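You operate a simulated robot arm through the tools that you are given. There is no shell and no other tool.

The job below is to be done with a simulated robot arm. You get a single attempt, and the scene is never put back.

TASK
Shut the pump of machine 1 down and set the brake.
Fine: switch off, knob to 0, then prime valve open and left open; suction tube into the water pail once the display shows 0; a spoonful spilt at most.

Only the result counts: the job must be done as asked and must still hold three seconds after the hand-in. Knocking over, shifting, dropping, spilling or breaking anything else fails it.

THE ROBOT
A 6-joint arm with a two-finger gripper, fixed in place. Base frame: the origin is on the floor under the middle of its stand, x ahead of it, y to its left, z up. Lengths are in m, angles in degrees, forces in N, time in s.
It reaches about 1.572 m from its shoulder. Its first joint turns from -166.0 to 166.0 degrees. Payload 2.45 kg.
The tool frame sits at the grasp point between the pads (the TCP): z along the fingers, y along the line on which they close. The tips reach 0.02 m beyond it. The gripper opens to 0.14 m; its body begins 0.168 m behind the TCP.
Orientation is that of the tool frame in the base frame, as [roll, pitch, yaw] about the fixed x, y, z axes, in that order (R = Rz(yaw) Ry(pitch) Rx(roll)). With the fingers straight down and closing along the base's y, the tool's x points along the base's -x, its y along +y and its z along -z.

THE INTERFACE
- The arm moves only by the tool apply_moves. Its argument "deltas" is a list that holds one entry, the list of rows, each a list of 7 numbers: the shift along the tool's x, y, z in m, then the turn, a rotation vector about the tool's x, y, z in degrees, then the finger opening in m, from 0 to 0.14. In form: [[[dx, dy, dz, ax, ay, az, gripper], ...]]. A call has 1 to 20 rows; each row is the pose to reach, as a shift and turn from the pose commanded when the call began, along the tool's axes at that moment. Each row takes 0.2 s and may step no farther than 0.05 m and 8.6 degrees from the row before; otherwise, or with a gripper value out of range, the whole call is refused. Where a pose cannot be reached the arm comes as near as it can. A force on the tool above 90 N (or 10 N above the force at the start of the call, whichever is more), or a blocked arm, ends the call early, and 0.2 s more pass. The fingers move at their own pace (about 0.045 m/s each) and stop on an object; they squeeze with about 21 N. The grip force told is the motor's: it shows also when the fingers shut on nothing. Time passes only in rows, and 0.2 s behind the last, so rows that repeat a pose let the fingers close. The reply holds the time, the measured pose of the TCP, the force on the tool along the base axes, the opening and the grip force, in the units named above and with some noise, with the torque about the TCP (base axes, N m) and any sound that the robot's microphone picked up, and new pictures: "pictures" is both (left out), scene, wrist or none.
- Cameras (640 x 400 px; columns grow to the right, rows downward): "scene" is fixed at [0.2222, -0.5009, 1.5904]; the picture's right is [0.72, -0.70, 0.00], its down [-0.35, -0.35, -0.87] and it looks along [0.61, 0.62, -0.50] (base axes); focal length 316 px, centre (320, 200). "wrist" rides on the gripper at [0.078, 0.011, -0.209] in the tool frame; the picture's right is [-0.14, 0.99, 0.00], its down [-0.92, -0.13, -0.37] and it looks along [-0.36, -0.05, 0.93] (tool axes); focal length 280 px, centre (320, 200). There is no depth. A picture from a camera that has moved, and an enlarged one, comes with that camera's place and axes in the base frame and with its lens.
- enlarge(camera, box): a new picture of the part [left, top, right, bottom] of that camera's present view, enlarged. No time passes.
- job_done(): hands the job in; it is judged then, once.

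Places have to be worked out from the pictures, the camera data and where the tool is seen. Open the gripper and draw the arm clear of the work before you hand the job in, unless the task says otherwise.

The tools are called after ">>>" by a JSON object that holds its "api" and its "payload". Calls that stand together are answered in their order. apply_moves: Moves the arm, as the interface text tells. Its arguments: {"type":"object","properties":{"deltas":{"type":"array","items":{"type":"array","items":{"type":"array","items":{"type":"number"}}}},"pictures":{"type":"string","enum":["both","scene","wrist","none"]}},"required":["deltas"]} The other tools are called the same way: enlarge (camera, box) takes an enlarged picture of a part of a camera's view; job_done () hands the job in.

At the start:

```text
time: 0.0
tool_pos: [0.6852, -0.1072, 1.3092]
ee_rot: [180.0, -0.1, 179.9]
wrist_force: [0.2, 0.5, -0.8]
moment: [0.0, -0.01, 0.02]
gripper_width: 0.1402
grasp_force: 0.0
```

scene: 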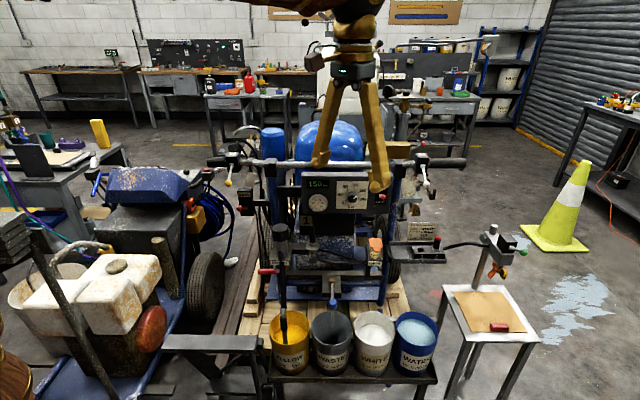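
wrist: 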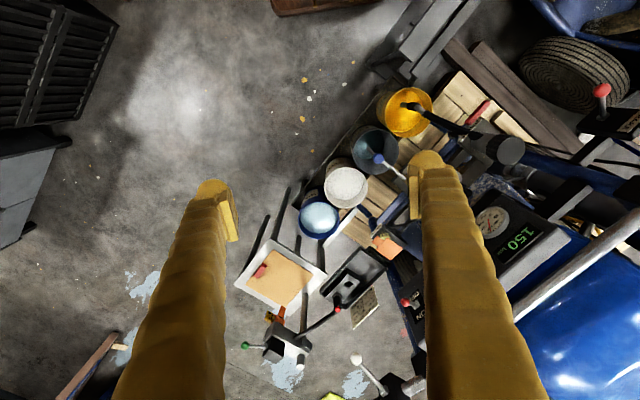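

I see a paint-sprayer machine with a display reading 150, a row of pails (yellow, waste, white, water) and levers. I'll enlarge parts of both views to identify the controls before moving.

>>> {"api": "enlarge", "payload": {"camera": "scene", "box": [200, 120, 480, 295]}}

>>> {"api": "enlarge", "payload": {"camera": "scene", "box": [280, 160, 400, 235]}}

>>> {"api": "enlarge", "payload": {"camera": "scene", "box": [240, 280, 460, 400]}}

>>> {"api": "enlarge", "payload": {"camera": "scene", "box": [380, 120, 560, 340]}}

>>> {"api": "enlarge", "payload": {"camera": "wrist", "box": [340, 60, 640, 260]}}

>>> {"api": "enlarge", "payload": {"camera": "wrist", "box": [220, 180, 440, 400]}}

```text
2.29 times, centred on (340, 208) of scene
camera zoom: at [0.2222, -0.5009, 1.5904], right [0.72, -0.7, 0.0], down [-0.35, -0.35, -0.87], along [0.61, 0.62, -0.5], focal length 723 px, centre (274, 183)
```

zoom: 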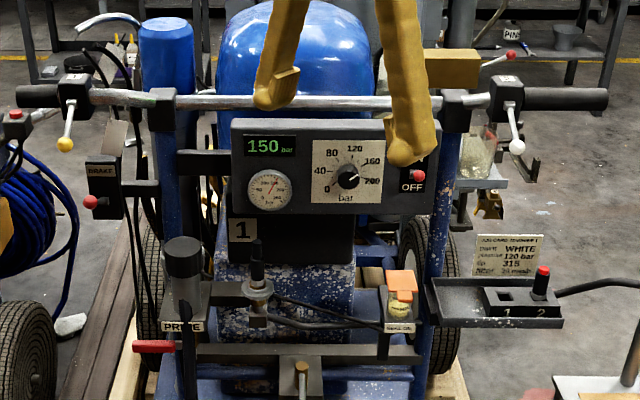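

```text
5.33 times, centred on (340, 198) of scene
camera zoom: at [0.2222, -0.5009, 1.5904], right [0.72, -0.7, 0.0], down [-0.35, -0.35, -0.87], along [0.61, 0.62, -0.5], focal length 1686 px, centre (213, 213)
```

zoom: 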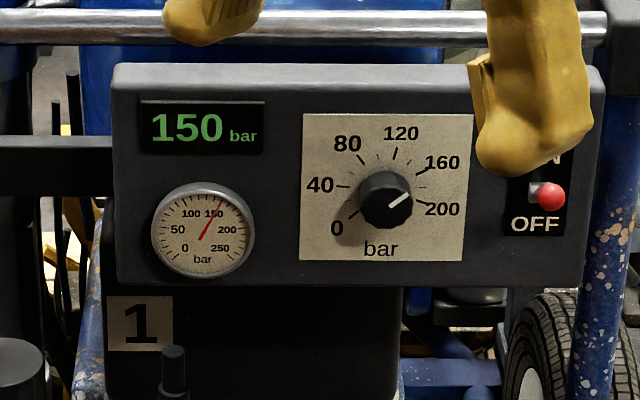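

```text
2.91 times, centred on (350, 340) of scene
camera zoom: at [0.2222, -0.5009, 1.5904], right [0.72, -0.7, 0.0], down [-0.35, -0.35, -0.87], along [0.61, 0.62, -0.5], focal length 920 px, centre (233, -207)
```

zoom: 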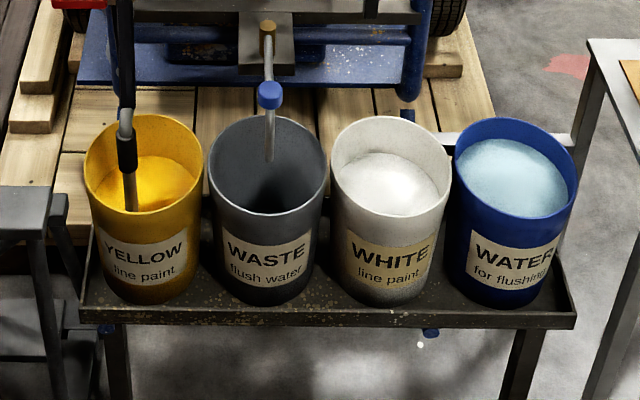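

```text
1.82 times, centred on (470, 230) of scene
camera zoom: at [0.2222, -0.5009, 1.5904], right [0.72, -0.7, 0.0], down [-0.35, -0.35, -0.87], along [0.61, 0.62, -0.5], focal length 575 px, centre (47, 146)
```

zoom: 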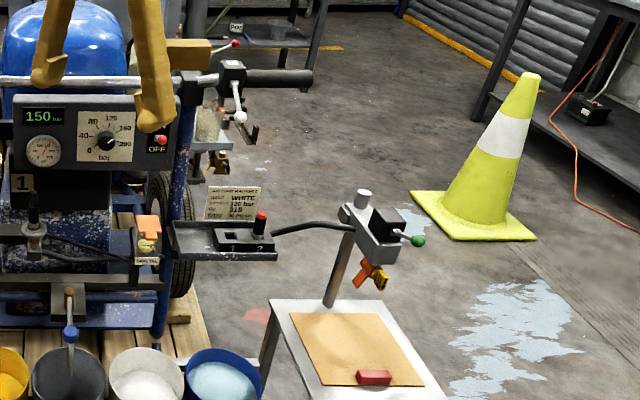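

```text
2.00 times, centred on (490, 160) of wrist
camera zoom: at [0.6059, -0.0958, 1.5173], right [0.14, 0.99, 0.0], down [0.92, -0.13, 0.37], along [0.36, -0.05, -0.93], focal length 561 px, centre (-20, 280)
```

zoom: 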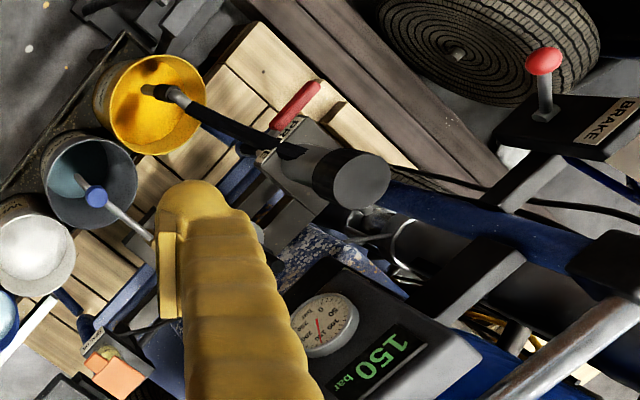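

```text
1.82 times, centred on (330, 290) of wrist
camera zoom: at [0.6059, -0.0958, 1.5173], right [0.14, 0.99, 0.0], down [0.92, -0.13, 0.37], along [0.36, -0.05, -0.93], focal length 510 px, centre (302, 36)
```

zoom: 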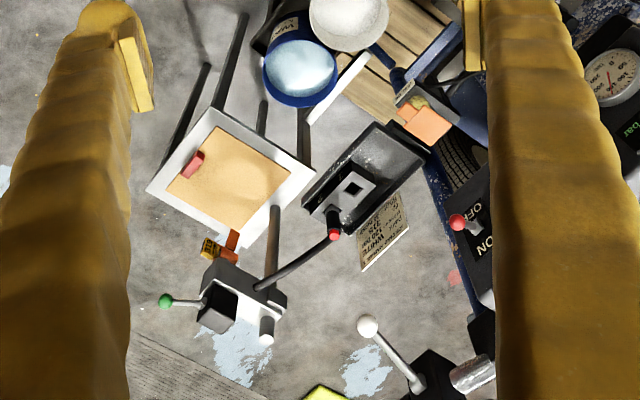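

The toggle's ball triangulates to about (1.02, 0.02, 1.07) and the brake ball to about (0.67, 0.36, 1.02). The machine's lateral axis matches the scene camera's right axis. I'll first yaw the tool in free air to line up with the machine for a better view.

>>> {"api": "apply_moves", "payload": {"deltas": [[[0, 0, 0, 0, 0, -7.6, 0.14], [0, 0, 0, 0, 0, -15.2, 0.14], [0, 0, 0, 0, 0, -22.8, 0.14], [0, 0, 0, 0, 0, -30.4, 0.14], [0, 0, 0, 0, 0, -38, 0.14], [0, 0, 0, 0, 0, -45.8, 0.14]]], "pictures": "both"}}

```text
time: 1.4
tool_pos: [0.6844, -0.1076, 1.3083]
ee_rot: [-180.0, 0.0, -134.1]
wrist_force: [-0.8, -0.8, 0.8]
moment: [0.0, 0.0, -0.01]
gripper_width: 0.1398
grasp_force: 0.0
camera wrist: at [0.6217, -0.1554, 1.5173], right [-0.62, 0.79, 0.0], down [0.73, 0.57, 0.37], along [0.29, 0.23, -0.93], focal length 280 px, centre (320, 200)
```

scene: 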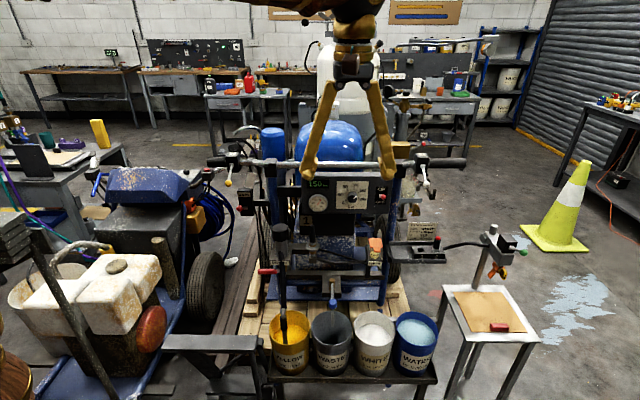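
wrist: 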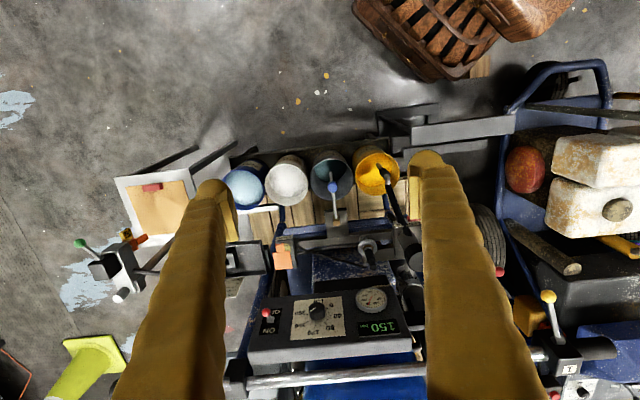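

The tool is now aligned with the machine and the whole of it shows from above. I'll enlarge this view for detail.

>>> {"api": "enlarge", "payload": {"camera": "wrist", "box": [220, 270, 430, 400]}}

>>> {"api": "enlarge", "payload": {"camera": "wrist", "box": [210, 130, 440, 275]}}

>>> {"api": "enlarge", "payload": {"camera": "scene", "box": [220, 140, 300, 190]}}

>>> {"api": "enlarge", "payload": {"camera": "scene", "box": [215, 180, 335, 280]}}

>>> {"api": "enlarge", "payload": {"camera": "scene", "box": [360, 170, 420, 220]}}

```text
3.05 times, centred on (325, 335) of wrist
camera zoom: at [0.6217, -0.1554, 1.5173], right [-0.62, 0.79, 0.0], down [0.73, 0.57, 0.37], along [0.29, 0.23, -0.93], focal length 854 px, centre (305, -211)
```

zoom: 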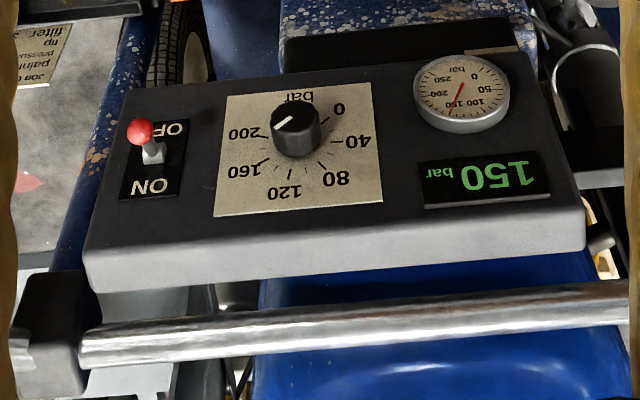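

```text
2.76 times, centred on (325, 202) of wrist
camera zoom: at [0.6217, -0.1554, 1.5173], right [-0.62, 0.79, 0.0], down [0.73, 0.57, 0.37], along [0.29, 0.23, -0.93], focal length 774 px, centre (306, 193)
```

zoom: 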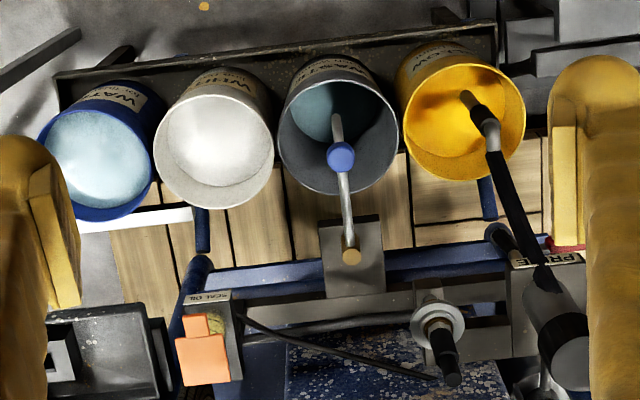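

```text
8.00 times, centred on (260, 165) of scene
camera zoom: at [0.2222, -0.5009, 1.5904], right [0.72, -0.7, 0.0], down [-0.35, -0.35, -0.87], along [0.61, 0.62, -0.5], focal length 2530 px, centre (800, 480)
```

zoom: 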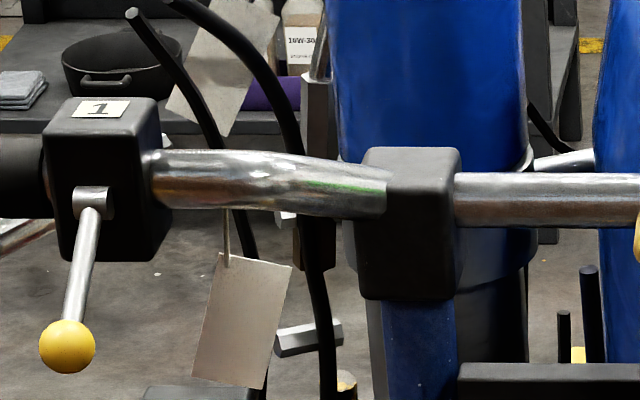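

```text
4.00 times, centred on (275, 230) of scene
camera zoom: at [0.2222, -0.5009, 1.5904], right [0.72, -0.7, 0.0], down [-0.35, -0.35, -0.87], along [0.61, 0.62, -0.5], focal length 1265 px, centre (500, 80)
```

zoom: 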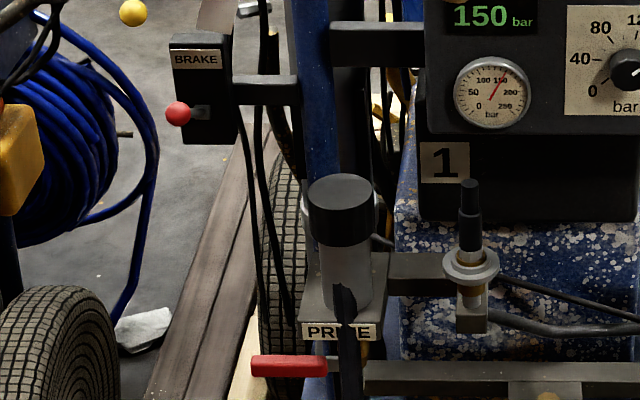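

```text
8.00 times, centred on (390, 195) of scene
camera zoom: at [0.2222, -0.5009, 1.5904], right [0.72, -0.7, 0.0], down [-0.35, -0.35, -0.87], along [0.61, 0.62, -0.5], focal length 2530 px, centre (-240, 240)
```

zoom: 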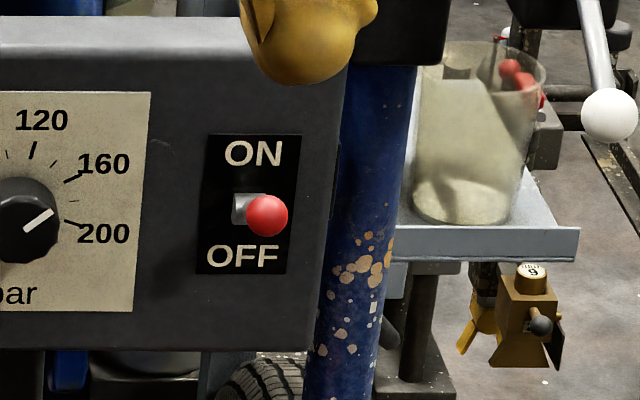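

The panel face comes out nearly vertical at about 0.78 along the machine's inward axis, with the toggle up at ON. Next I'll tilt the tool and move it in front of the panel for a closer look.

>>> {"api": "apply_moves", "payload": {"deltas": [[[-0.027, -0.0086, 0.029, 0, -7.15, 0, 0.14], [-0.054, -0.0172, 0.058, 0, -14.3, 0, 0.14], [-0.081, -0.0257, 0.087, 0, -21.4, 0, 0.14], [-0.108, -0.0343, 0.116, 0, -28.6, 0, 0.14], [-0.135, -0.043, 0.145, 0, -35.7, 0, 0.14], [-0.163, -0.0514, 0.174, 0, -42.9, 0, 0.14], [-0.19, -0.06, 0.2, 0, -50, 0, 0.14]]], "pictures": "both"}}

```text
time: 3.0
tool_pos: [0.8611, -0.0142, 1.1092]
ee_rot: [-180.0, 50.1, -134.1]
wrist_force: [0.4, 0.0, 0.5]
moment: [-0.03, 0.0, -0.01]
gripper_width: 0.1399
grasp_force: 0.1
camera wrist: at [0.7053, -0.1562, 1.1828], right [-0.65, 0.75, 0.1], down [0.31, 0.13, 0.94], along [0.7, 0.64, -0.32], focal length 280 px, centre (320, 200)
```

scene: 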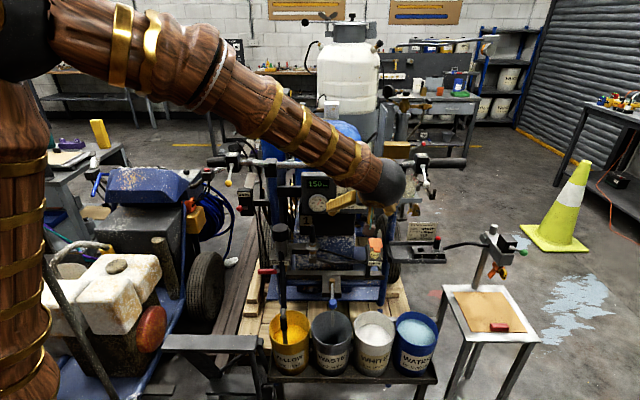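
wrist: 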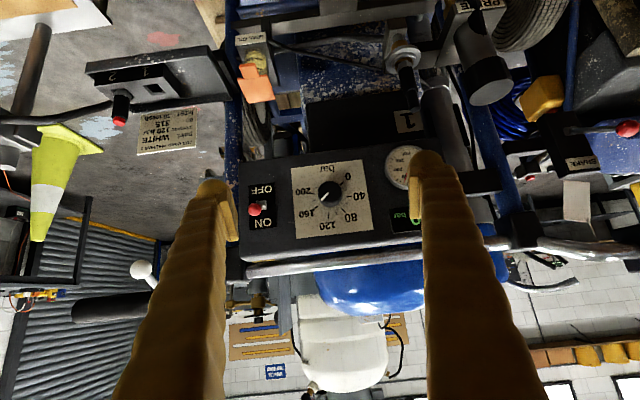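

The arm reached the pose and the panel shows upside-down in the wrist view. I'll enlarge the panel, the brake and the prime-valve areas.

>>> {"api": "enlarge", "payload": {"camera": "wrist", "box": [230, 130, 430, 280]}}

>>> {"api": "enlarge", "payload": {"camera": "wrist", "box": [500, 80, 640, 220]}}

>>> {"api": "enlarge", "payload": {"camera": "wrist", "box": [360, 0, 560, 140]}}

>>> {"api": "enlarge", "payload": {"camera": "wrist", "box": [60, 10, 290, 160]}}

```text
2.67 times, centred on (330, 205) of wrist
camera zoom: at [0.7053, -0.1562, 1.1828], right [-0.65, 0.75, 0.1], down [0.31, 0.13, 0.94], along [0.7, 0.64, -0.32], focal length 748 px, centre (293, 187)
```

zoom: 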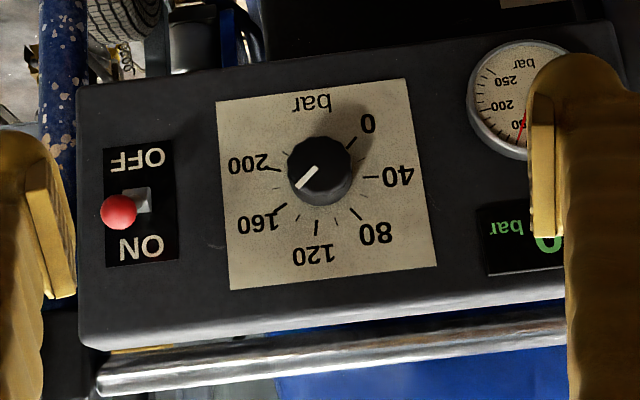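

```text
2.86 times, centred on (570, 150) of wrist
camera zoom: at [0.7053, -0.1562, 1.1828], right [-0.65, 0.75, 0.1], down [0.31, 0.13, 0.94], along [0.7, 0.64, -0.32], focal length 801 px, centre (-394, 343)
```

zoom: 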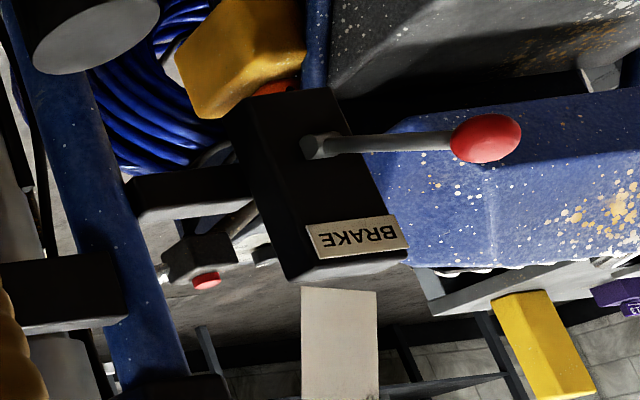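

```text
2.86 times, centred on (460, 70) of wrist
camera zoom: at [0.7053, -0.1562, 1.1828], right [-0.65, 0.75, 0.1], down [0.31, 0.13, 0.94], along [0.7, 0.64, -0.32], focal length 801 px, centre (-80, 571)
```

zoom: 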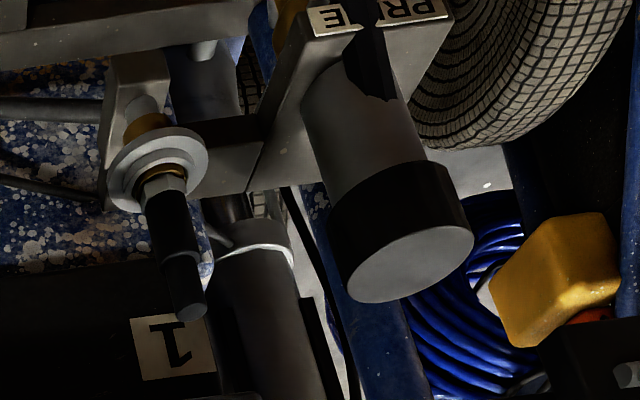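

```text
2.67 times, centred on (175, 85) of wrist
camera zoom: at [0.7053, -0.1562, 1.1828], right [-0.65, 0.75, 0.1], down [0.31, 0.13, 0.94], along [0.7, 0.64, -0.32], focal length 748 px, centre (707, 507)
```

zoom: 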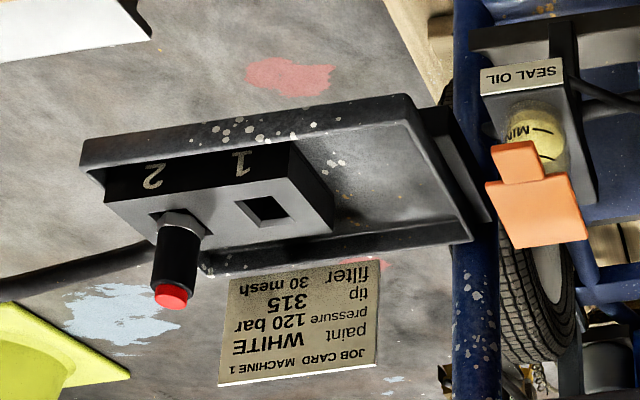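

The knob axis comes out near (0.985, 0.124, 1.05) with about 30 mm protrusion, and the toggle ball near (1.027, 0.019, 1.066), up at ON. I'll bring the tool horizontal, facing the panel, with the fingers closed in front of and slightly above the toggle.

>>> {"api": "apply_moves", "payload": {"deltas": [[[-0.0096, -0.0189, 0.005, 0, -8, 0, 0.1], [-0.0192, -0.0378, 0.01, 0, -16, 0, 0.06], [-0.0287, -0.0567, 0.0149, 0, -24, 0, 0.02], [-0.0383, -0.0756, 0.0198, 0, -32, 0, 0.0], [-0.0479, -0.0945, 0.0248, 0, -40, 0, 0.0], [-0.0479, -0.0945, 0.0248, 0, -40, 0, 0.0], [-0.0479, -0.0945, 0.0248, 0, -40, 0, 0.0], [-0.0479, -0.0945, 0.0248, 0, -40, 0, 0.0]]], "pictures": "both"}}

```text
time: 4.8
tool_pos: [0.9631, -0.0428, 1.1279]
ee_rot: [165.2, 90.0, -149.0]
wrist_force: [-0.2, 0.5, 0.5]
moment: [0.0, 0.02, 0.0]
gripper_width: 0.0
grasp_force: 13.0
camera wrist: at [0.8087, -0.1841, 1.051], right [-0.71, 0.69, 0.14], down [-0.17, -0.35, 0.92], along [0.68, 0.63, 0.37], focal length 280 px, centre (320, 200)
```

scene: 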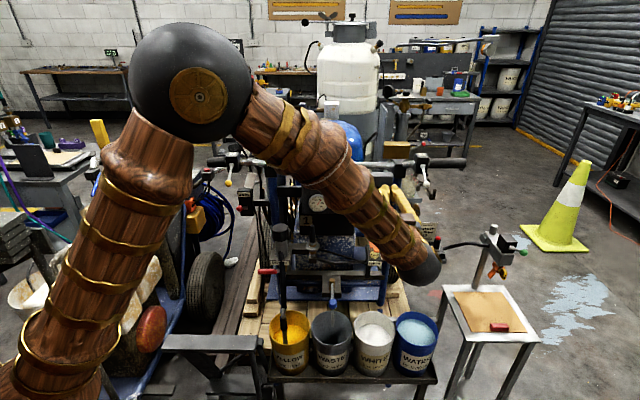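
wrist: 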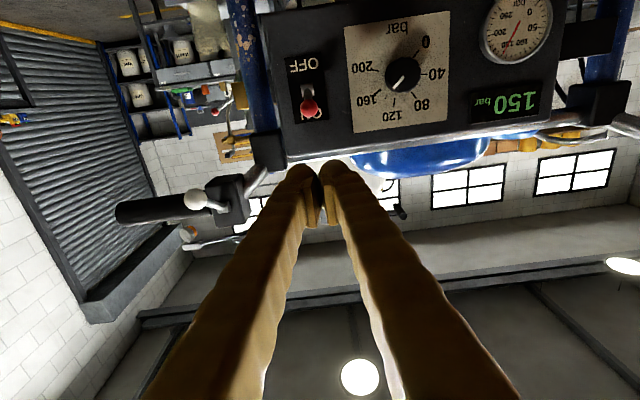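

The tool is horizontal with its lateral position on the toggle; the ball refines to about (1.026, 0.020, 1.068). I'll advance above it, then press down gradually while watching the force.

>>> {"api": "apply_moves", "payload": {"deltas": [[[0, 0, 0.04, 0, 0, 0, 0], [0, 0, 0.08, 0, 0, 0, 0], [0, 0, 0.094, 0, 0, 0, 0], [0.02, 0, 0.094, 0, 0, 0, 0], [0.03, 0, 0.094, 0, 0, 0, 0], [0.037, 0, 0.094, 0, 0, 0, 0], [0.043, 0, 0.094, 0, 0, 0, 0], [0.049, 0, 0.094, 0, 0, 0, 0]]], "pictures": "both"}}

```text
time: 6.6
tool_pos: [1.0296, 0.0253, 1.0805]
ee_rot: [3.9, 89.9, 49.7]
wrist_force: [-1.1, 0.4, 0.7]
moment: [0.01, -0.01, 0.0]
gripper_width: 0.0
grasp_force: 21.4
camera wrist: at [0.8744, -0.1172, 1.0018], right [-0.71, 0.69, 0.14], down [-0.17, -0.35, 0.92], along [0.68, 0.63, 0.36], focal length 280 px, centre (320, 200)
```

scene: 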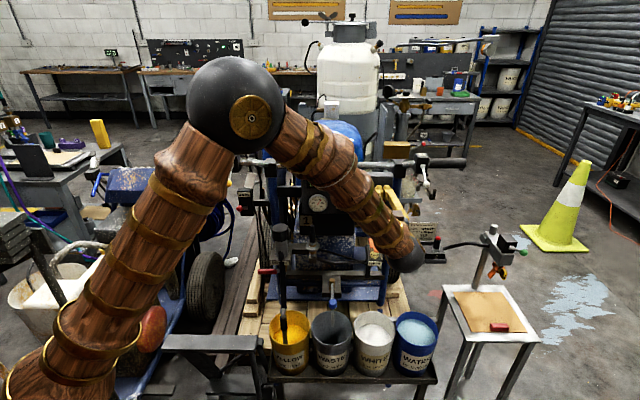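
wrist: 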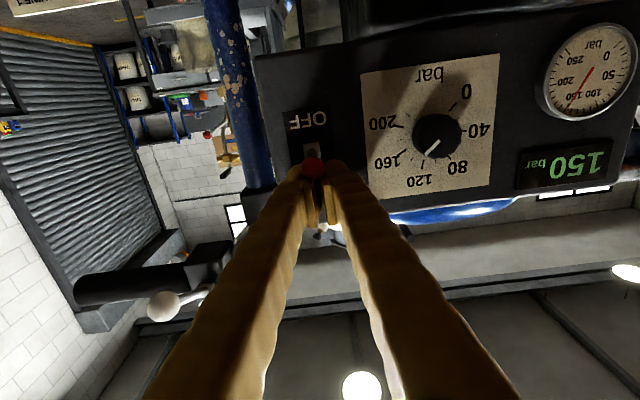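

Ball and fingertips now overlap in the view and the ball may already be moving. I'll zoom in before pressing further.

>>> {"api": "enlarge", "payload": {"camera": "wrist", "box": [260, 90, 380, 220]}}

>>> {"api": "enlarge", "payload": {"camera": "scene", "box": [350, 160, 430, 230]}}

```text
3.08 times, centred on (320, 155) of wrist
camera zoom: at [0.8744, -0.1172, 1.0018], right [-0.71, 0.69, 0.14], down [-0.17, -0.35, 0.92], along [0.68, 0.63, 0.36], focal length 863 px, centre (320, 338)
```

zoom: 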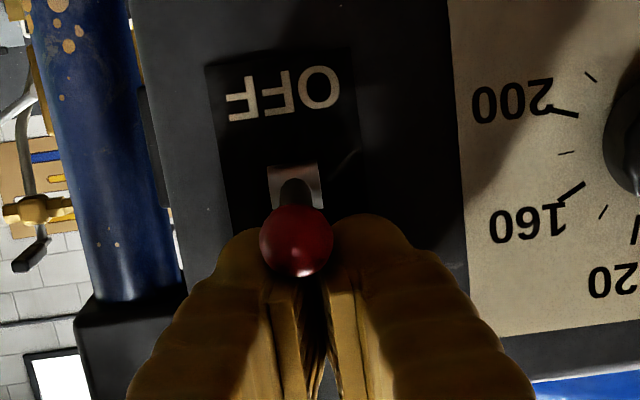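

```text
5.71 times, centred on (390, 195) of scene
camera zoom: at [0.2222, -0.5009, 1.5904], right [0.72, -0.7, 0.0], down [-0.35, -0.35, -0.87], along [0.61, 0.62, -0.5], focal length 1807 px, centre (-80, 229)
```

zoom: 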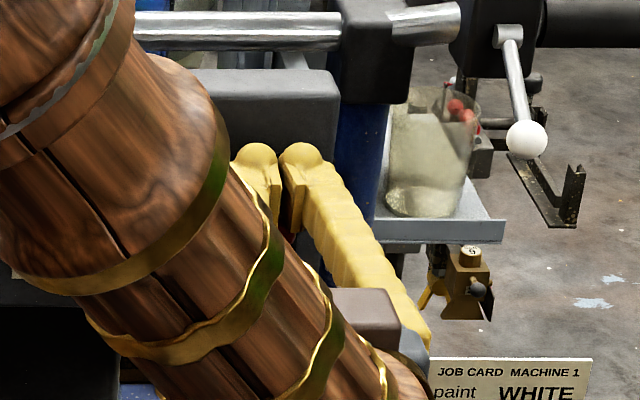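

The ball sits just under the fingertips, so I'll continue pressing straight down in small steps.

>>> {"api": "apply_moves", "payload": {"deltas": [[[0.006, 0, 0, 0, 0, 0, 0], [0.012, 0, 0, 0, 0, 0, 0], [0.018, 0, 0, 0, 0, 0, 0], [0.024, 0, 0, 0, 0, 0, 0], [0.024, 0, 0, 0, 0, 0, 0]]], "pictures": "wrist"}}

>>> {"api": "enlarge", "payload": {"camera": "wrist", "box": [260, 90, 380, 220]}}

```text
time: 7.8
tool_pos: [1.0277, 0.0228, 1.0614]
ee_rot: [-35.9, 89.5, 9.9]
wrist_force: [18.8, -22.5, 64.9]
moment: [0.15, -1.21, -0.23]
gripper_width: 0.0064
grasp_force: 29.6
camera wrist: at [0.8753, -0.1187, 0.9819], right [-0.71, 0.69, 0.13], down [-0.17, -0.35, 0.92], along [0.68, 0.63, 0.37], focal length 280 px, centre (320, 200)
```

wrist: 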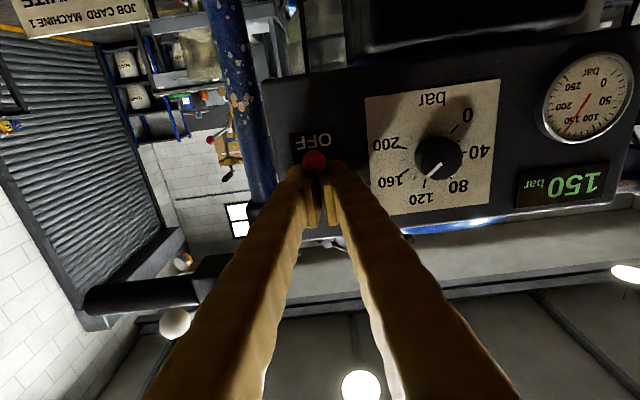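

```text
3.08 times, centred on (320, 155) of wrist
camera zoom: at [0.8753, -0.1187, 0.9819], right [-0.71, 0.69, 0.13], down [-0.17, -0.35, 0.92], along [0.68, 0.63, 0.37], focal length 863 px, centre (320, 338)
```

zoom: 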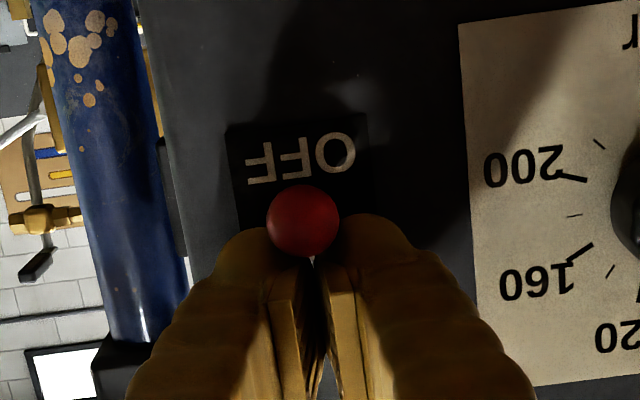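

Force is about 65 N upward and the ball triangulates to z≈1.033, the mirrored (OFF) position. I'll lift off and check the toggle.

>>> {"api": "apply_moves", "payload": {"deltas": [[[-0.015, 0, 0, 0, 0, 0, 0], [-0.03, 0, 0, 0, 0, 0, 0], [-0.06, 0, 0, 0, 0, 0, 0], [-0.06, 0, -0.03, 0, 0, 0, 0], [-0.06, 0, -0.06, 0, 0, 0, 0]]], "pictures": "both"}}

>>> {"api": "enlarge", "payload": {"camera": "wrist", "box": [240, 20, 400, 140]}}

```text
time: 9.0
tool_pos: [0.9861, -0.0175, 1.116]
ee_rot: [101.7, 90.0, 147.5]
wrist_force: [0.1, 0.2, -1.0]
moment: [0.01, 0.0, 0.0]
gripper_width: 0.0
grasp_force: 29.9
camera wrist: at [0.8322, -0.1599, 1.0376], right [-0.71, 0.69, 0.14], down [-0.16, -0.35, 0.92], along [0.68, 0.63, 0.36], focal length 280 px, centre (320, 200)
```

scene: 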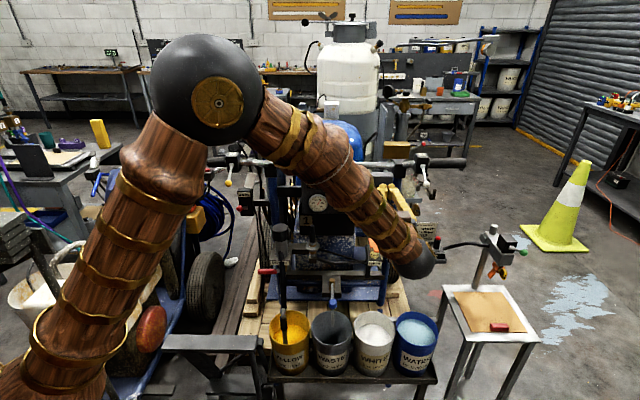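
wrist: 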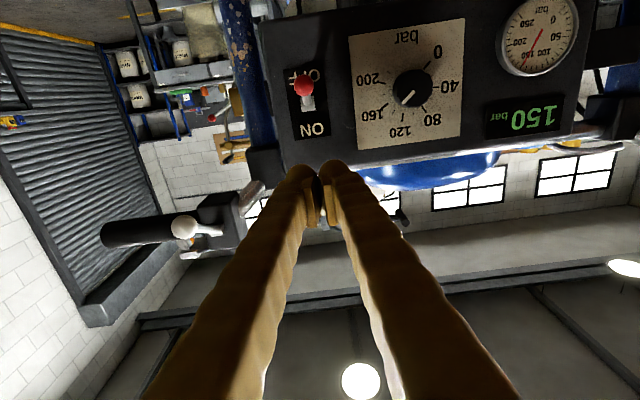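

```text
3.33 times, centred on (320, 80) of wrist
camera zoom: at [0.8322, -0.1599, 1.0376], right [-0.71, 0.69, 0.14], down [-0.16, -0.35, 0.92], along [0.68, 0.63, 0.36], focal length 935 px, centre (320, 600)
```

zoom: 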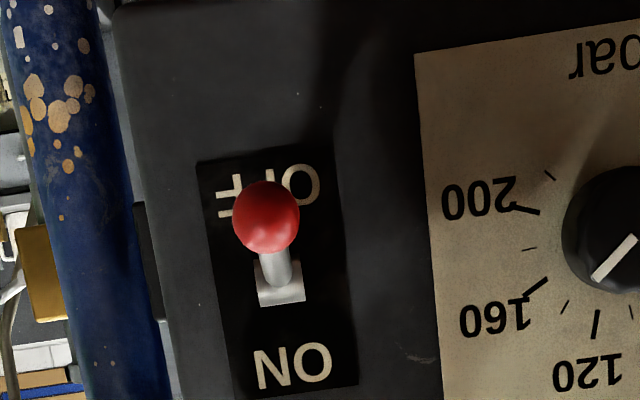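

The toggle is now clearly at OFF. I'll zoom in on the knob to refine its axis.

>>> {"api": "enlarge", "payload": {"camera": "wrist", "box": [340, 10, 480, 150]}}

```text
2.86 times, centred on (410, 80) of wrist
camera zoom: at [0.8322, -0.1599, 1.0376], right [-0.71, 0.69, 0.14], down [-0.16, -0.35, 0.92], along [0.68, 0.63, 0.36], focal length 801 px, centre (63, 543)
```

zoom: 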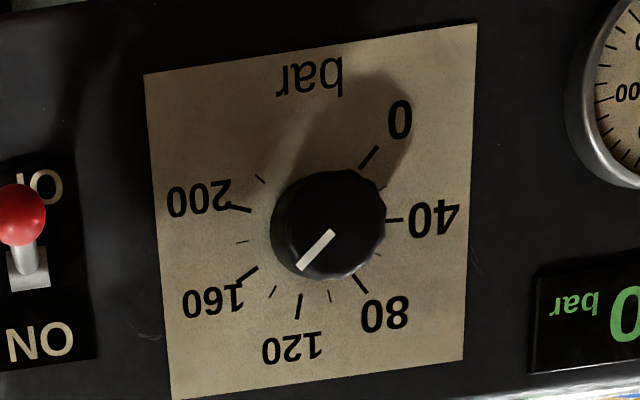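

The knob axis refines to û≈0.610, z≈1.050, with the pointer at about 42° and the 0 tick at about 220°, so it needs roughly 178° counter-clockwise. I'll move in front of the knob with the fingers opened to 0.07.

>>> {"api": "apply_moves", "payload": {"deltas": [[[0.02, 0.03, -0.0085, 0, 0, 0, 0.07], [0.045, 0.065, -0.0085, 0, 0, 0, 0.07], [0.066, 0.0994, -0.0085, 0, 0, 0, 0.07], [0.066, 0.0994, -0.0085, 0, 0, 0, 0.07], [0.066, 0.0994, -0.0085, 0, 0, 0, 0.07]]], "pictures": "wrist"}}

>>> {"api": "enlarge", "payload": {"camera": "wrist", "box": [220, 60, 420, 220]}}

```text
time: 10.2
tool_pos: [0.9091, 0.0442, 1.0505]
ee_rot: [-172.9, 90.0, -127.2]
wrist_force: [0.3, 0.8, 0.3]
moment: [-0.02, -0.01, 0.0]
gripper_width: 0.0699
grasp_force: 0.0
camera wrist: at [0.7559, -0.0976, 0.9718], right [-0.71, 0.69, 0.14], down [-0.17, -0.35, 0.92], along [0.68, 0.63, 0.36], focal length 280 px, centre (320, 200)
```

wrist: 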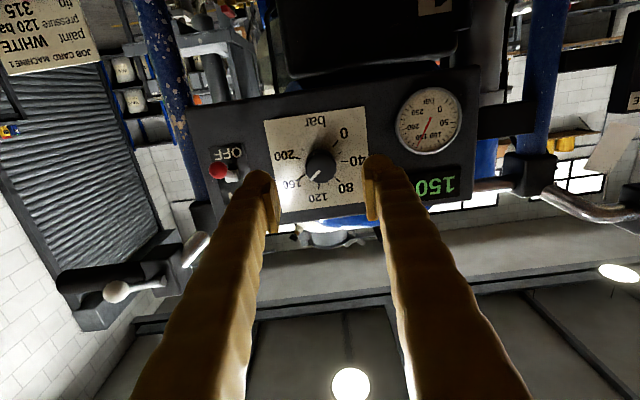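

```text
2.50 times, centred on (320, 140) of wrist
camera zoom: at [0.7559, -0.0976, 0.9718], right [-0.71, 0.69, 0.14], down [-0.17, -0.35, 0.92], along [0.68, 0.63, 0.36], focal length 701 px, centre (320, 350)
```

zoom: 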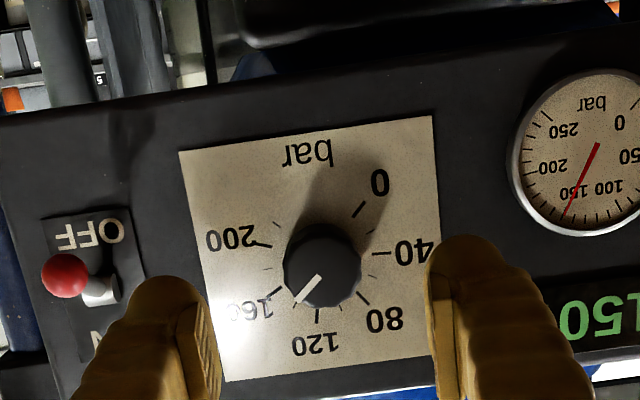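

The alignment is within about 2 mm. I'll advance 0.083 m so the pads straddle the knob, then close gently to the grip.

>>> {"api": "apply_moves", "payload": {"deltas": [[[0.002, 0, 0.04, 0, 0, 0, 0.07], [0.002, 0, 0.07, 0, 0, 0, 0.07], [0.002, 0, 0.083, 0, 0, 0, 0.07], [0.002, 0, 0.083, 0, 0, 0, 0.04], [0.002, 0, 0.083, 0, 0, 0, 0.02], [0.002, 0, 0.083, 0, 0, 0, 0.0], [0.002, 0, 0.083, 0, 0, 0, 0.0], [0.002, 0, 0.083, 0, 0, 0, 0.0]]], "pictures": "wrist"}}

>>> {"api": "enlarge", "payload": {"camera": "wrist", "box": [220, 60, 420, 220]}}

```text
time: 12.0
tool_pos: [0.9678, 0.1045, 1.0466]
ee_rot: [176.2, 90.0, -138.0]
wrist_force: [-1.2, 7.7, 0.3]
moment: [0.0, -0.01, 0.06]
gripper_width: 0.0323
grasp_force: 44.9
camera wrist: at [0.8133, -0.0376, 0.9694], right [-0.71, 0.69, 0.14], down [-0.17, -0.35, 0.92], along [0.68, 0.63, 0.36], focal length 280 px, centre (320, 200)
```

wrist: 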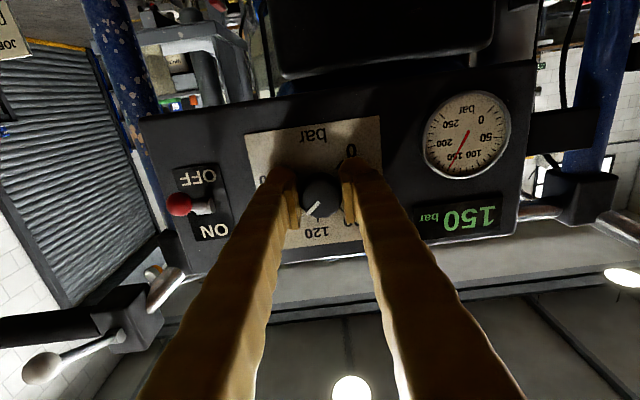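

```text
2.50 times, centred on (320, 140) of wrist
camera zoom: at [0.8133, -0.0376, 0.9694], right [-0.71, 0.69, 0.14], down [-0.17, -0.35, 0.92], along [0.68, 0.63, 0.36], focal length 701 px, centre (320, 350)
```

zoom: 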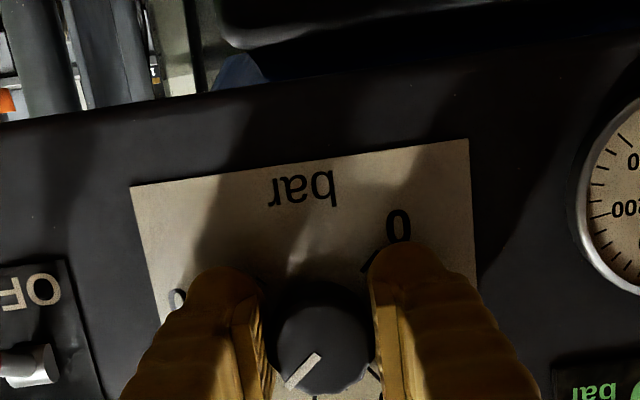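

The knob is gripped (0.0323 m). I'll turn it counter-clockwise (negative about tool z), starting with 34° to check it follows and the arm reaches.

>>> {"api": "apply_moves", "payload": {"deltas": [[[0, 0, 0, 0, 0, -8.5, 0], [0, 0, 0, 0, 0, -17, 0], [0, 0, 0, 0, 0, -25.5, 0], [0, 0, 0, 0, 0, -34, 0]]], "pictures": "wrist"}}

>>> {"api": "enlarge", "payload": {"camera": "wrist", "box": [220, 60, 420, 220]}}

```text
time: 12.8
tool_pos: [0.9694, 0.1061, 1.0528]
ee_rot: [-93.8, 69.6, -46.0]
wrist_force: [-45.7, 9.0, 2.9]
moment: [0.37, -0.21, 0.65]
gripper_width: 0.0326
grasp_force: 44.6
out of reach, approached as far as the arm can: row 3
stopped in row 3: the force on the tool passed its limit at 121 N (the readings are from after the stop); the commanded pose is now the measured one
camera wrist: at [0.8384, -0.0603, 0.9812], right [-0.72, 0.65, -0.22], down [-0.38, -0.12, 0.92], along [0.57, 0.75, 0.34], focal length 280 px, centre (320, 200)
```

wrist: 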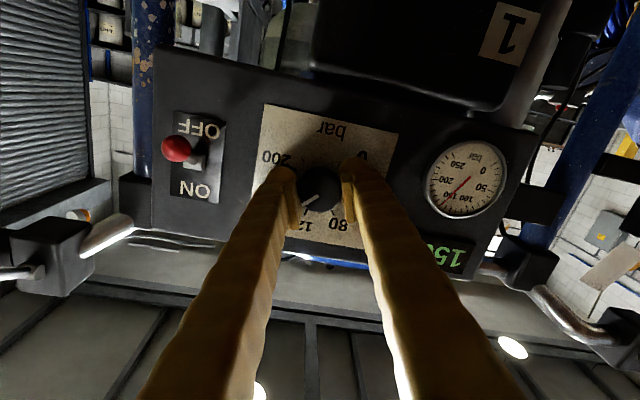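

```text
2.50 times, centred on (320, 140) of wrist
camera zoom: at [0.8384, -0.0603, 0.9812], right [-0.72, 0.65, -0.22], down [-0.38, -0.12, 0.92], along [0.57, 0.75, 0.34], focal length 701 px, centre (320, 350)
```

zoom: 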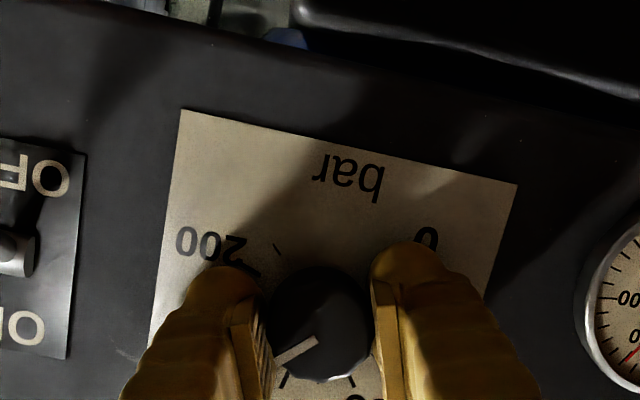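

The arm ran out of wrist travel in this direction after about 20°, so I need to regrasp from the other side of the wrist's range. I'll open and back off from the knob first.

>>> {"api": "apply_moves", "payload": {"deltas": [[[0, 0, 0, 0, 0, 0, 0.07], [0, 0, 0, 0, 0, 0, 0.07], [0, 0, 0, 0, 0, 0, 0.07], [0, 0, 0, 0, 0, 0, 0.07], [0, 0, -0.03, 0, 0, 0, 0.07], [0, 0, -0.07, 0, 0, 0, 0.07], [0, 0, -0.1, 0, 0, 0, 0.07]]], "pictures": "wrist"}}

>>> {"api": "enlarge", "payload": {"camera": "wrist", "box": [220, 60, 420, 220]}}

```text
time: 14.4
tool_pos: [0.9046, 0.0297, 1.0592]
ee_rot: [-94.7, 69.9, -47.0]
wrist_force: [-0.5, -0.8, -0.1]
moment: [0.01, -0.03, 0.01]
gripper_width: 0.0697
grasp_force: 0.0
out of reach, approached as far as the arm can: row 7
camera wrist: at [0.7744, -0.1375, 0.9881], right [-0.73, 0.65, -0.21], down [-0.37, -0.12, 0.92], along [0.58, 0.75, 0.33], focal length 280 px, centre (320, 200)
```

wrist: 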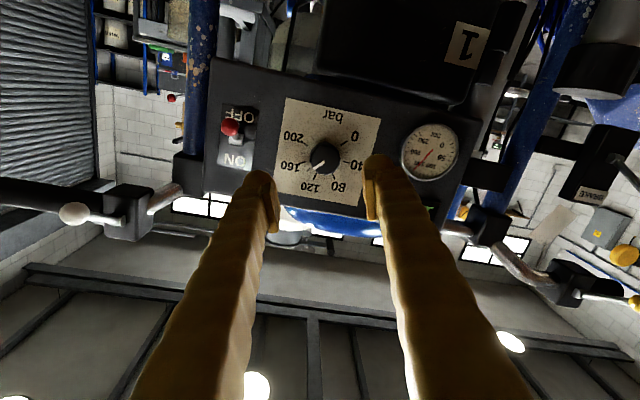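

```text
2.50 times, centred on (320, 140) of wrist
camera zoom: at [0.7744, -0.1375, 0.9881], right [-0.73, 0.65, -0.21], down [-0.37, -0.12, 0.92], along [0.58, 0.75, 0.33], focal length 701 px, centre (320, 350)
```

zoom: 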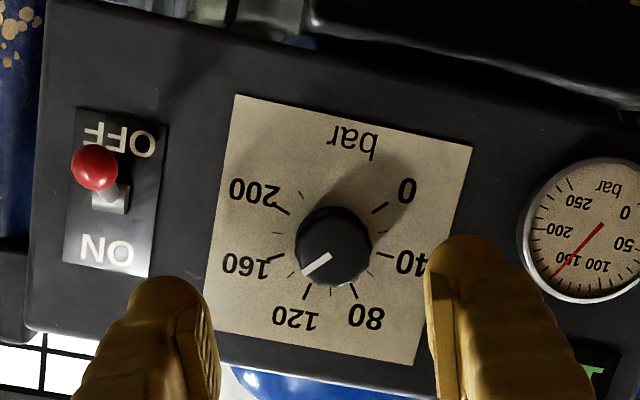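

The pointer is still near 145, so the grip slipped and the arm was at its wrist limit. I'll rotate the wrist the other way (positive about z), in front of the knob in free space, towards camera-up, so a long negative turn becomes available.

>>> {"api": "apply_moves", "payload": {"deltas": [[[0, 0, 0, 0, 0, 8.5, 0.07], [0, 0, 0, 0, 0, 17, 0.07], [0, 0, 0, 0, 0, 25.5, 0.07], [0, 0, 0, 0, 0, 34, 0.07], [0, 0, 0, 0, 0, 42.5, 0.07], [0, 0, 0, 0, 0, 51, 0.07], [0, 0, 0, 0, 0, 59.5, 0.07], [0, 0, 0, 0, 0, 68, 0.07], [0, 0, 0, 0, 0, 76.5, 0.07], [0, 0, 0, 0, 0, 85, 0.07], [0, 0, 0, 0, 0, 93.5, 0.07], [0, 0, 0, 0, 0, 102, 0.07]]], "pictures": "both"}}

```text
time: 17.0
tool_pos: [0.9065, 0.0281, 1.0598]
ee_rot: [91.4, 8.3, 137.5]
wrist_force: [0.4, 0.9, 0.2]
moment: [-0.02, 0.0, -0.05]
gripper_width: 0.0701
grasp_force: 0.0
camera wrist: at [0.7054, -0.0703, 1.0644], right [0.01, 0.02, 1.0], down [0.43, -0.9, 0.01], along [0.9, 0.43, -0.02], focal length 280 px, centre (320, 200)
```

scene: 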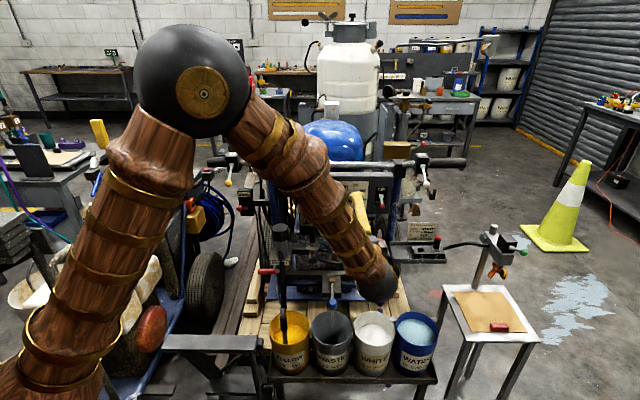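
wrist: 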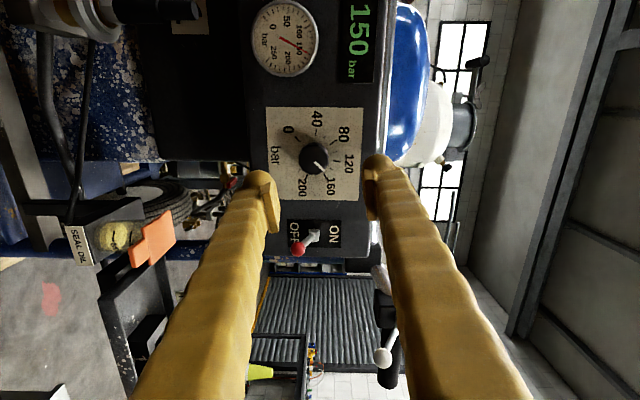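

This direction is fine. I'll continue another 98° to bring the camera on top.

>>> {"api": "apply_moves", "payload": {"deltas": [[[0, 0, 0, 0, 0, 8.2, 0.07], [0, 0, 0, 0, 0, 16.4, 0.07], [0, 0, 0, 0, 0, 24.6, 0.07], [0, 0, 0, 0, 0, 32.8, 0.07], [0, 0, 0, 0, 0, 41, 0.07], [0, 0, 0, 0, 0, 49.2, 0.07], [0, 0, 0, 0, 0, 57.4, 0.07], [0, 0, 0, 0, 0, 65.6, 0.07], [0, 0, 0, 0, 0, 73.8, 0.07], [0, 0, 0, 0, 0, 82, 0.07], [0, 0, 0, 0, 0, 90.2, 0.07], [0, 0, 0, 0, 0, 98.3, 0.07]]], "pictures": "both"}}

>>> {"api": "enlarge", "payload": {"camera": "wrist", "box": [200, 60, 440, 260]}}

```text
time: 19.6
tool_pos: [0.9057, 0.0308, 1.0602]
ee_rot: [-177.7, -88.6, 45.1]
wrist_force: [-0.1, -0.1, -0.6]
moment: [0.03, 0.02, 0.05]
gripper_width: 0.0701
grasp_force: 0.0
camera wrist: at [0.7723, -0.1297, 1.1427], right [0.73, -0.67, -0.14], down [-0.36, -0.2, -0.91], along [0.59, 0.71, -0.39], focal length 280 px, centre (320, 200)
```

scene: 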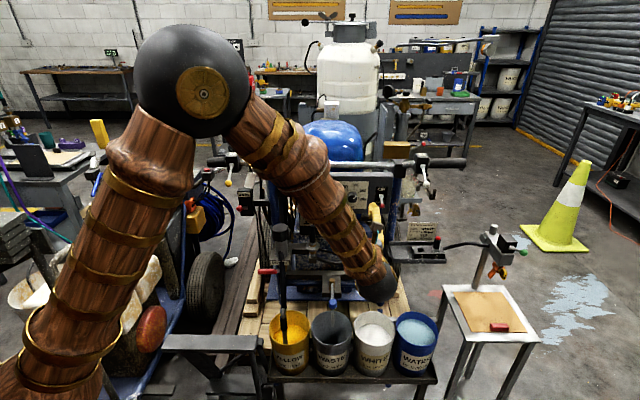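
wrist: 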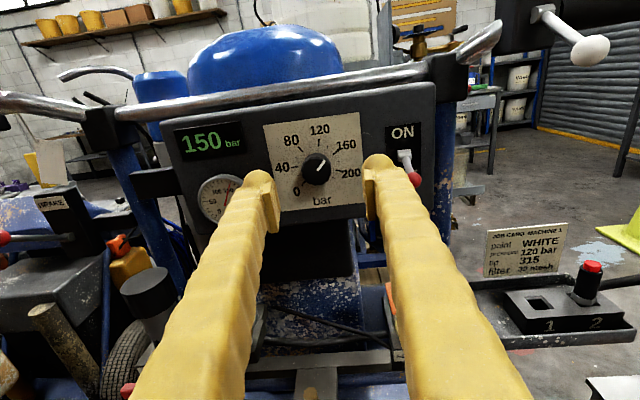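

```text
2.00 times, centred on (320, 160) of wrist
camera zoom: at [0.7723, -0.1297, 1.1427], right [0.73, -0.67, -0.14], down [-0.36, -0.2, -0.91], along [0.59, 0.71, -0.39], focal length 561 px, centre (320, 280)
```

zoom: 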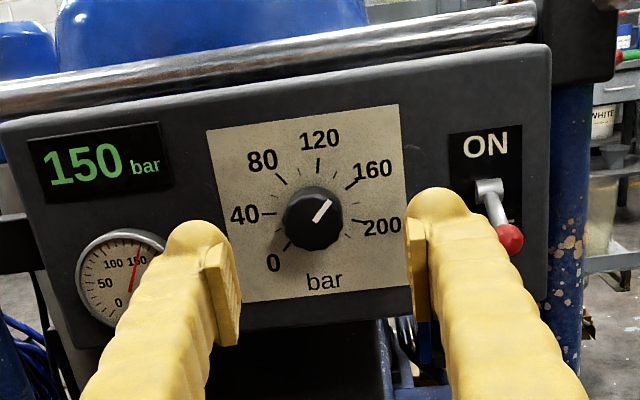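

The camera is now upright: the toggle is down at OFF and the pointer still near 147. I'll straighten the small tilt, centre on the knob axis, and approach with the fingers at 0.07.

>>> {"api": "apply_moves", "payload": {"deltas": [[[-0.005, -0.004, 0.0042, -1.2, 0.7, 0, 0.07], [-0.0105, -0.0083, 0.0084, -2.4, 1.4, 0, 0.07], [-0.0105, -0.0083, 0.0084, -2.4, 1.4, 0, 0.07]]], "pictures": "wrist"}}

>>> {"api": "enlarge", "payload": {"camera": "wrist", "box": [200, 60, 440, 260]}}

```text
time: 20.4
tool_pos: [0.9046, 0.0405, 1.0487]
ee_rot: [78.4, -89.9, 146.5]
wrist_force: [-1.0, -0.1, -0.3]
moment: [-0.02, 0.0, -0.03]
gripper_width: 0.0702
grasp_force: 0.0
camera wrist: at [0.7635, -0.1138, 1.127], right [0.7, -0.7, -0.14], down [-0.35, -0.17, -0.92], along [0.62, 0.69, -0.36], focal length 280 px, centre (320, 200)
```

wrist: 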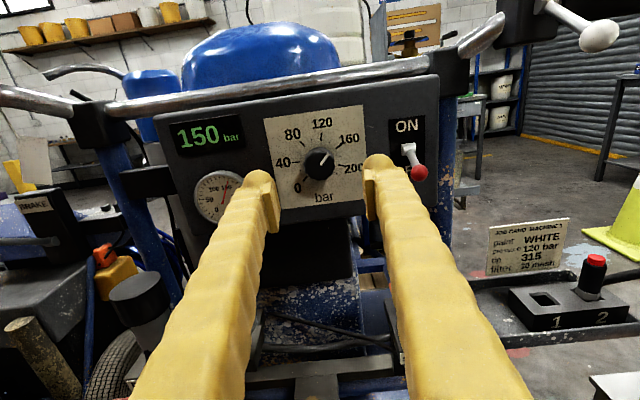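

```text
2.00 times, centred on (320, 160) of wrist
camera zoom: at [0.7635, -0.1138, 1.127], right [0.7, -0.7, -0.14], down [-0.35, -0.17, -0.92], along [0.62, 0.69, -0.36], focal length 561 px, centre (320, 280)
```

zoom: 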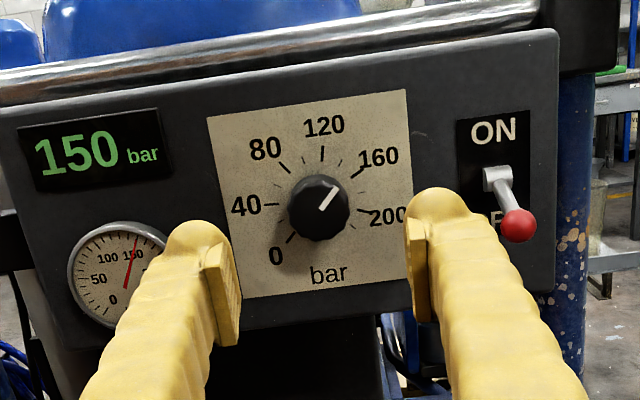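

The view is well aligned. I'll advance 0.094 m this time, a little deeper than before, and look before closing.

>>> {"api": "apply_moves", "payload": {"deltas": [[[0, 0, 0.045, 0, 0, 0, 0.06], [0, 0, 0.08, 0, 0, 0, 0.06], [0, 0, 0.09, 0, 0, 0, 0.06], [0, 0, 0.094, 0, 0, 0, 0.06]]], "pictures": "wrist"}}

>>> {"api": "enlarge", "payload": {"camera": "wrist", "box": [240, 120, 400, 240]}}

```text
time: 21.4
tool_pos: [0.97, 0.1065, 1.0484]
ee_rot: [73.4, -89.9, 151.6]
wrist_force: [-0.2, 0.1, 0.9]
moment: [0.05, 0.02, 0.01]
gripper_width: 0.0603
grasp_force: 0.0
camera wrist: at [0.8298, -0.0475, 1.1275], right [0.7, -0.7, -0.14], down [-0.35, -0.17, -0.92], along [0.62, 0.69, -0.36], focal length 280 px, centre (320, 200)
```

wrist: 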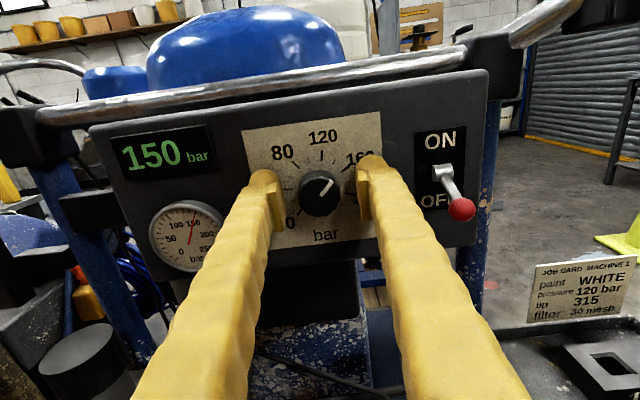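

```text
3.33 times, centred on (320, 180) of wrist
camera zoom: at [0.8298, -0.0475, 1.1275], right [0.7, -0.7, -0.14], down [-0.35, -0.17, -0.92], along [0.62, 0.69, -0.36], focal length 935 px, centre (320, 267)
```

zoom: 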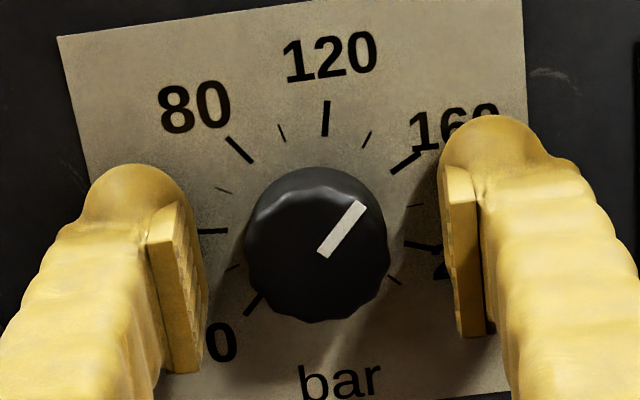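

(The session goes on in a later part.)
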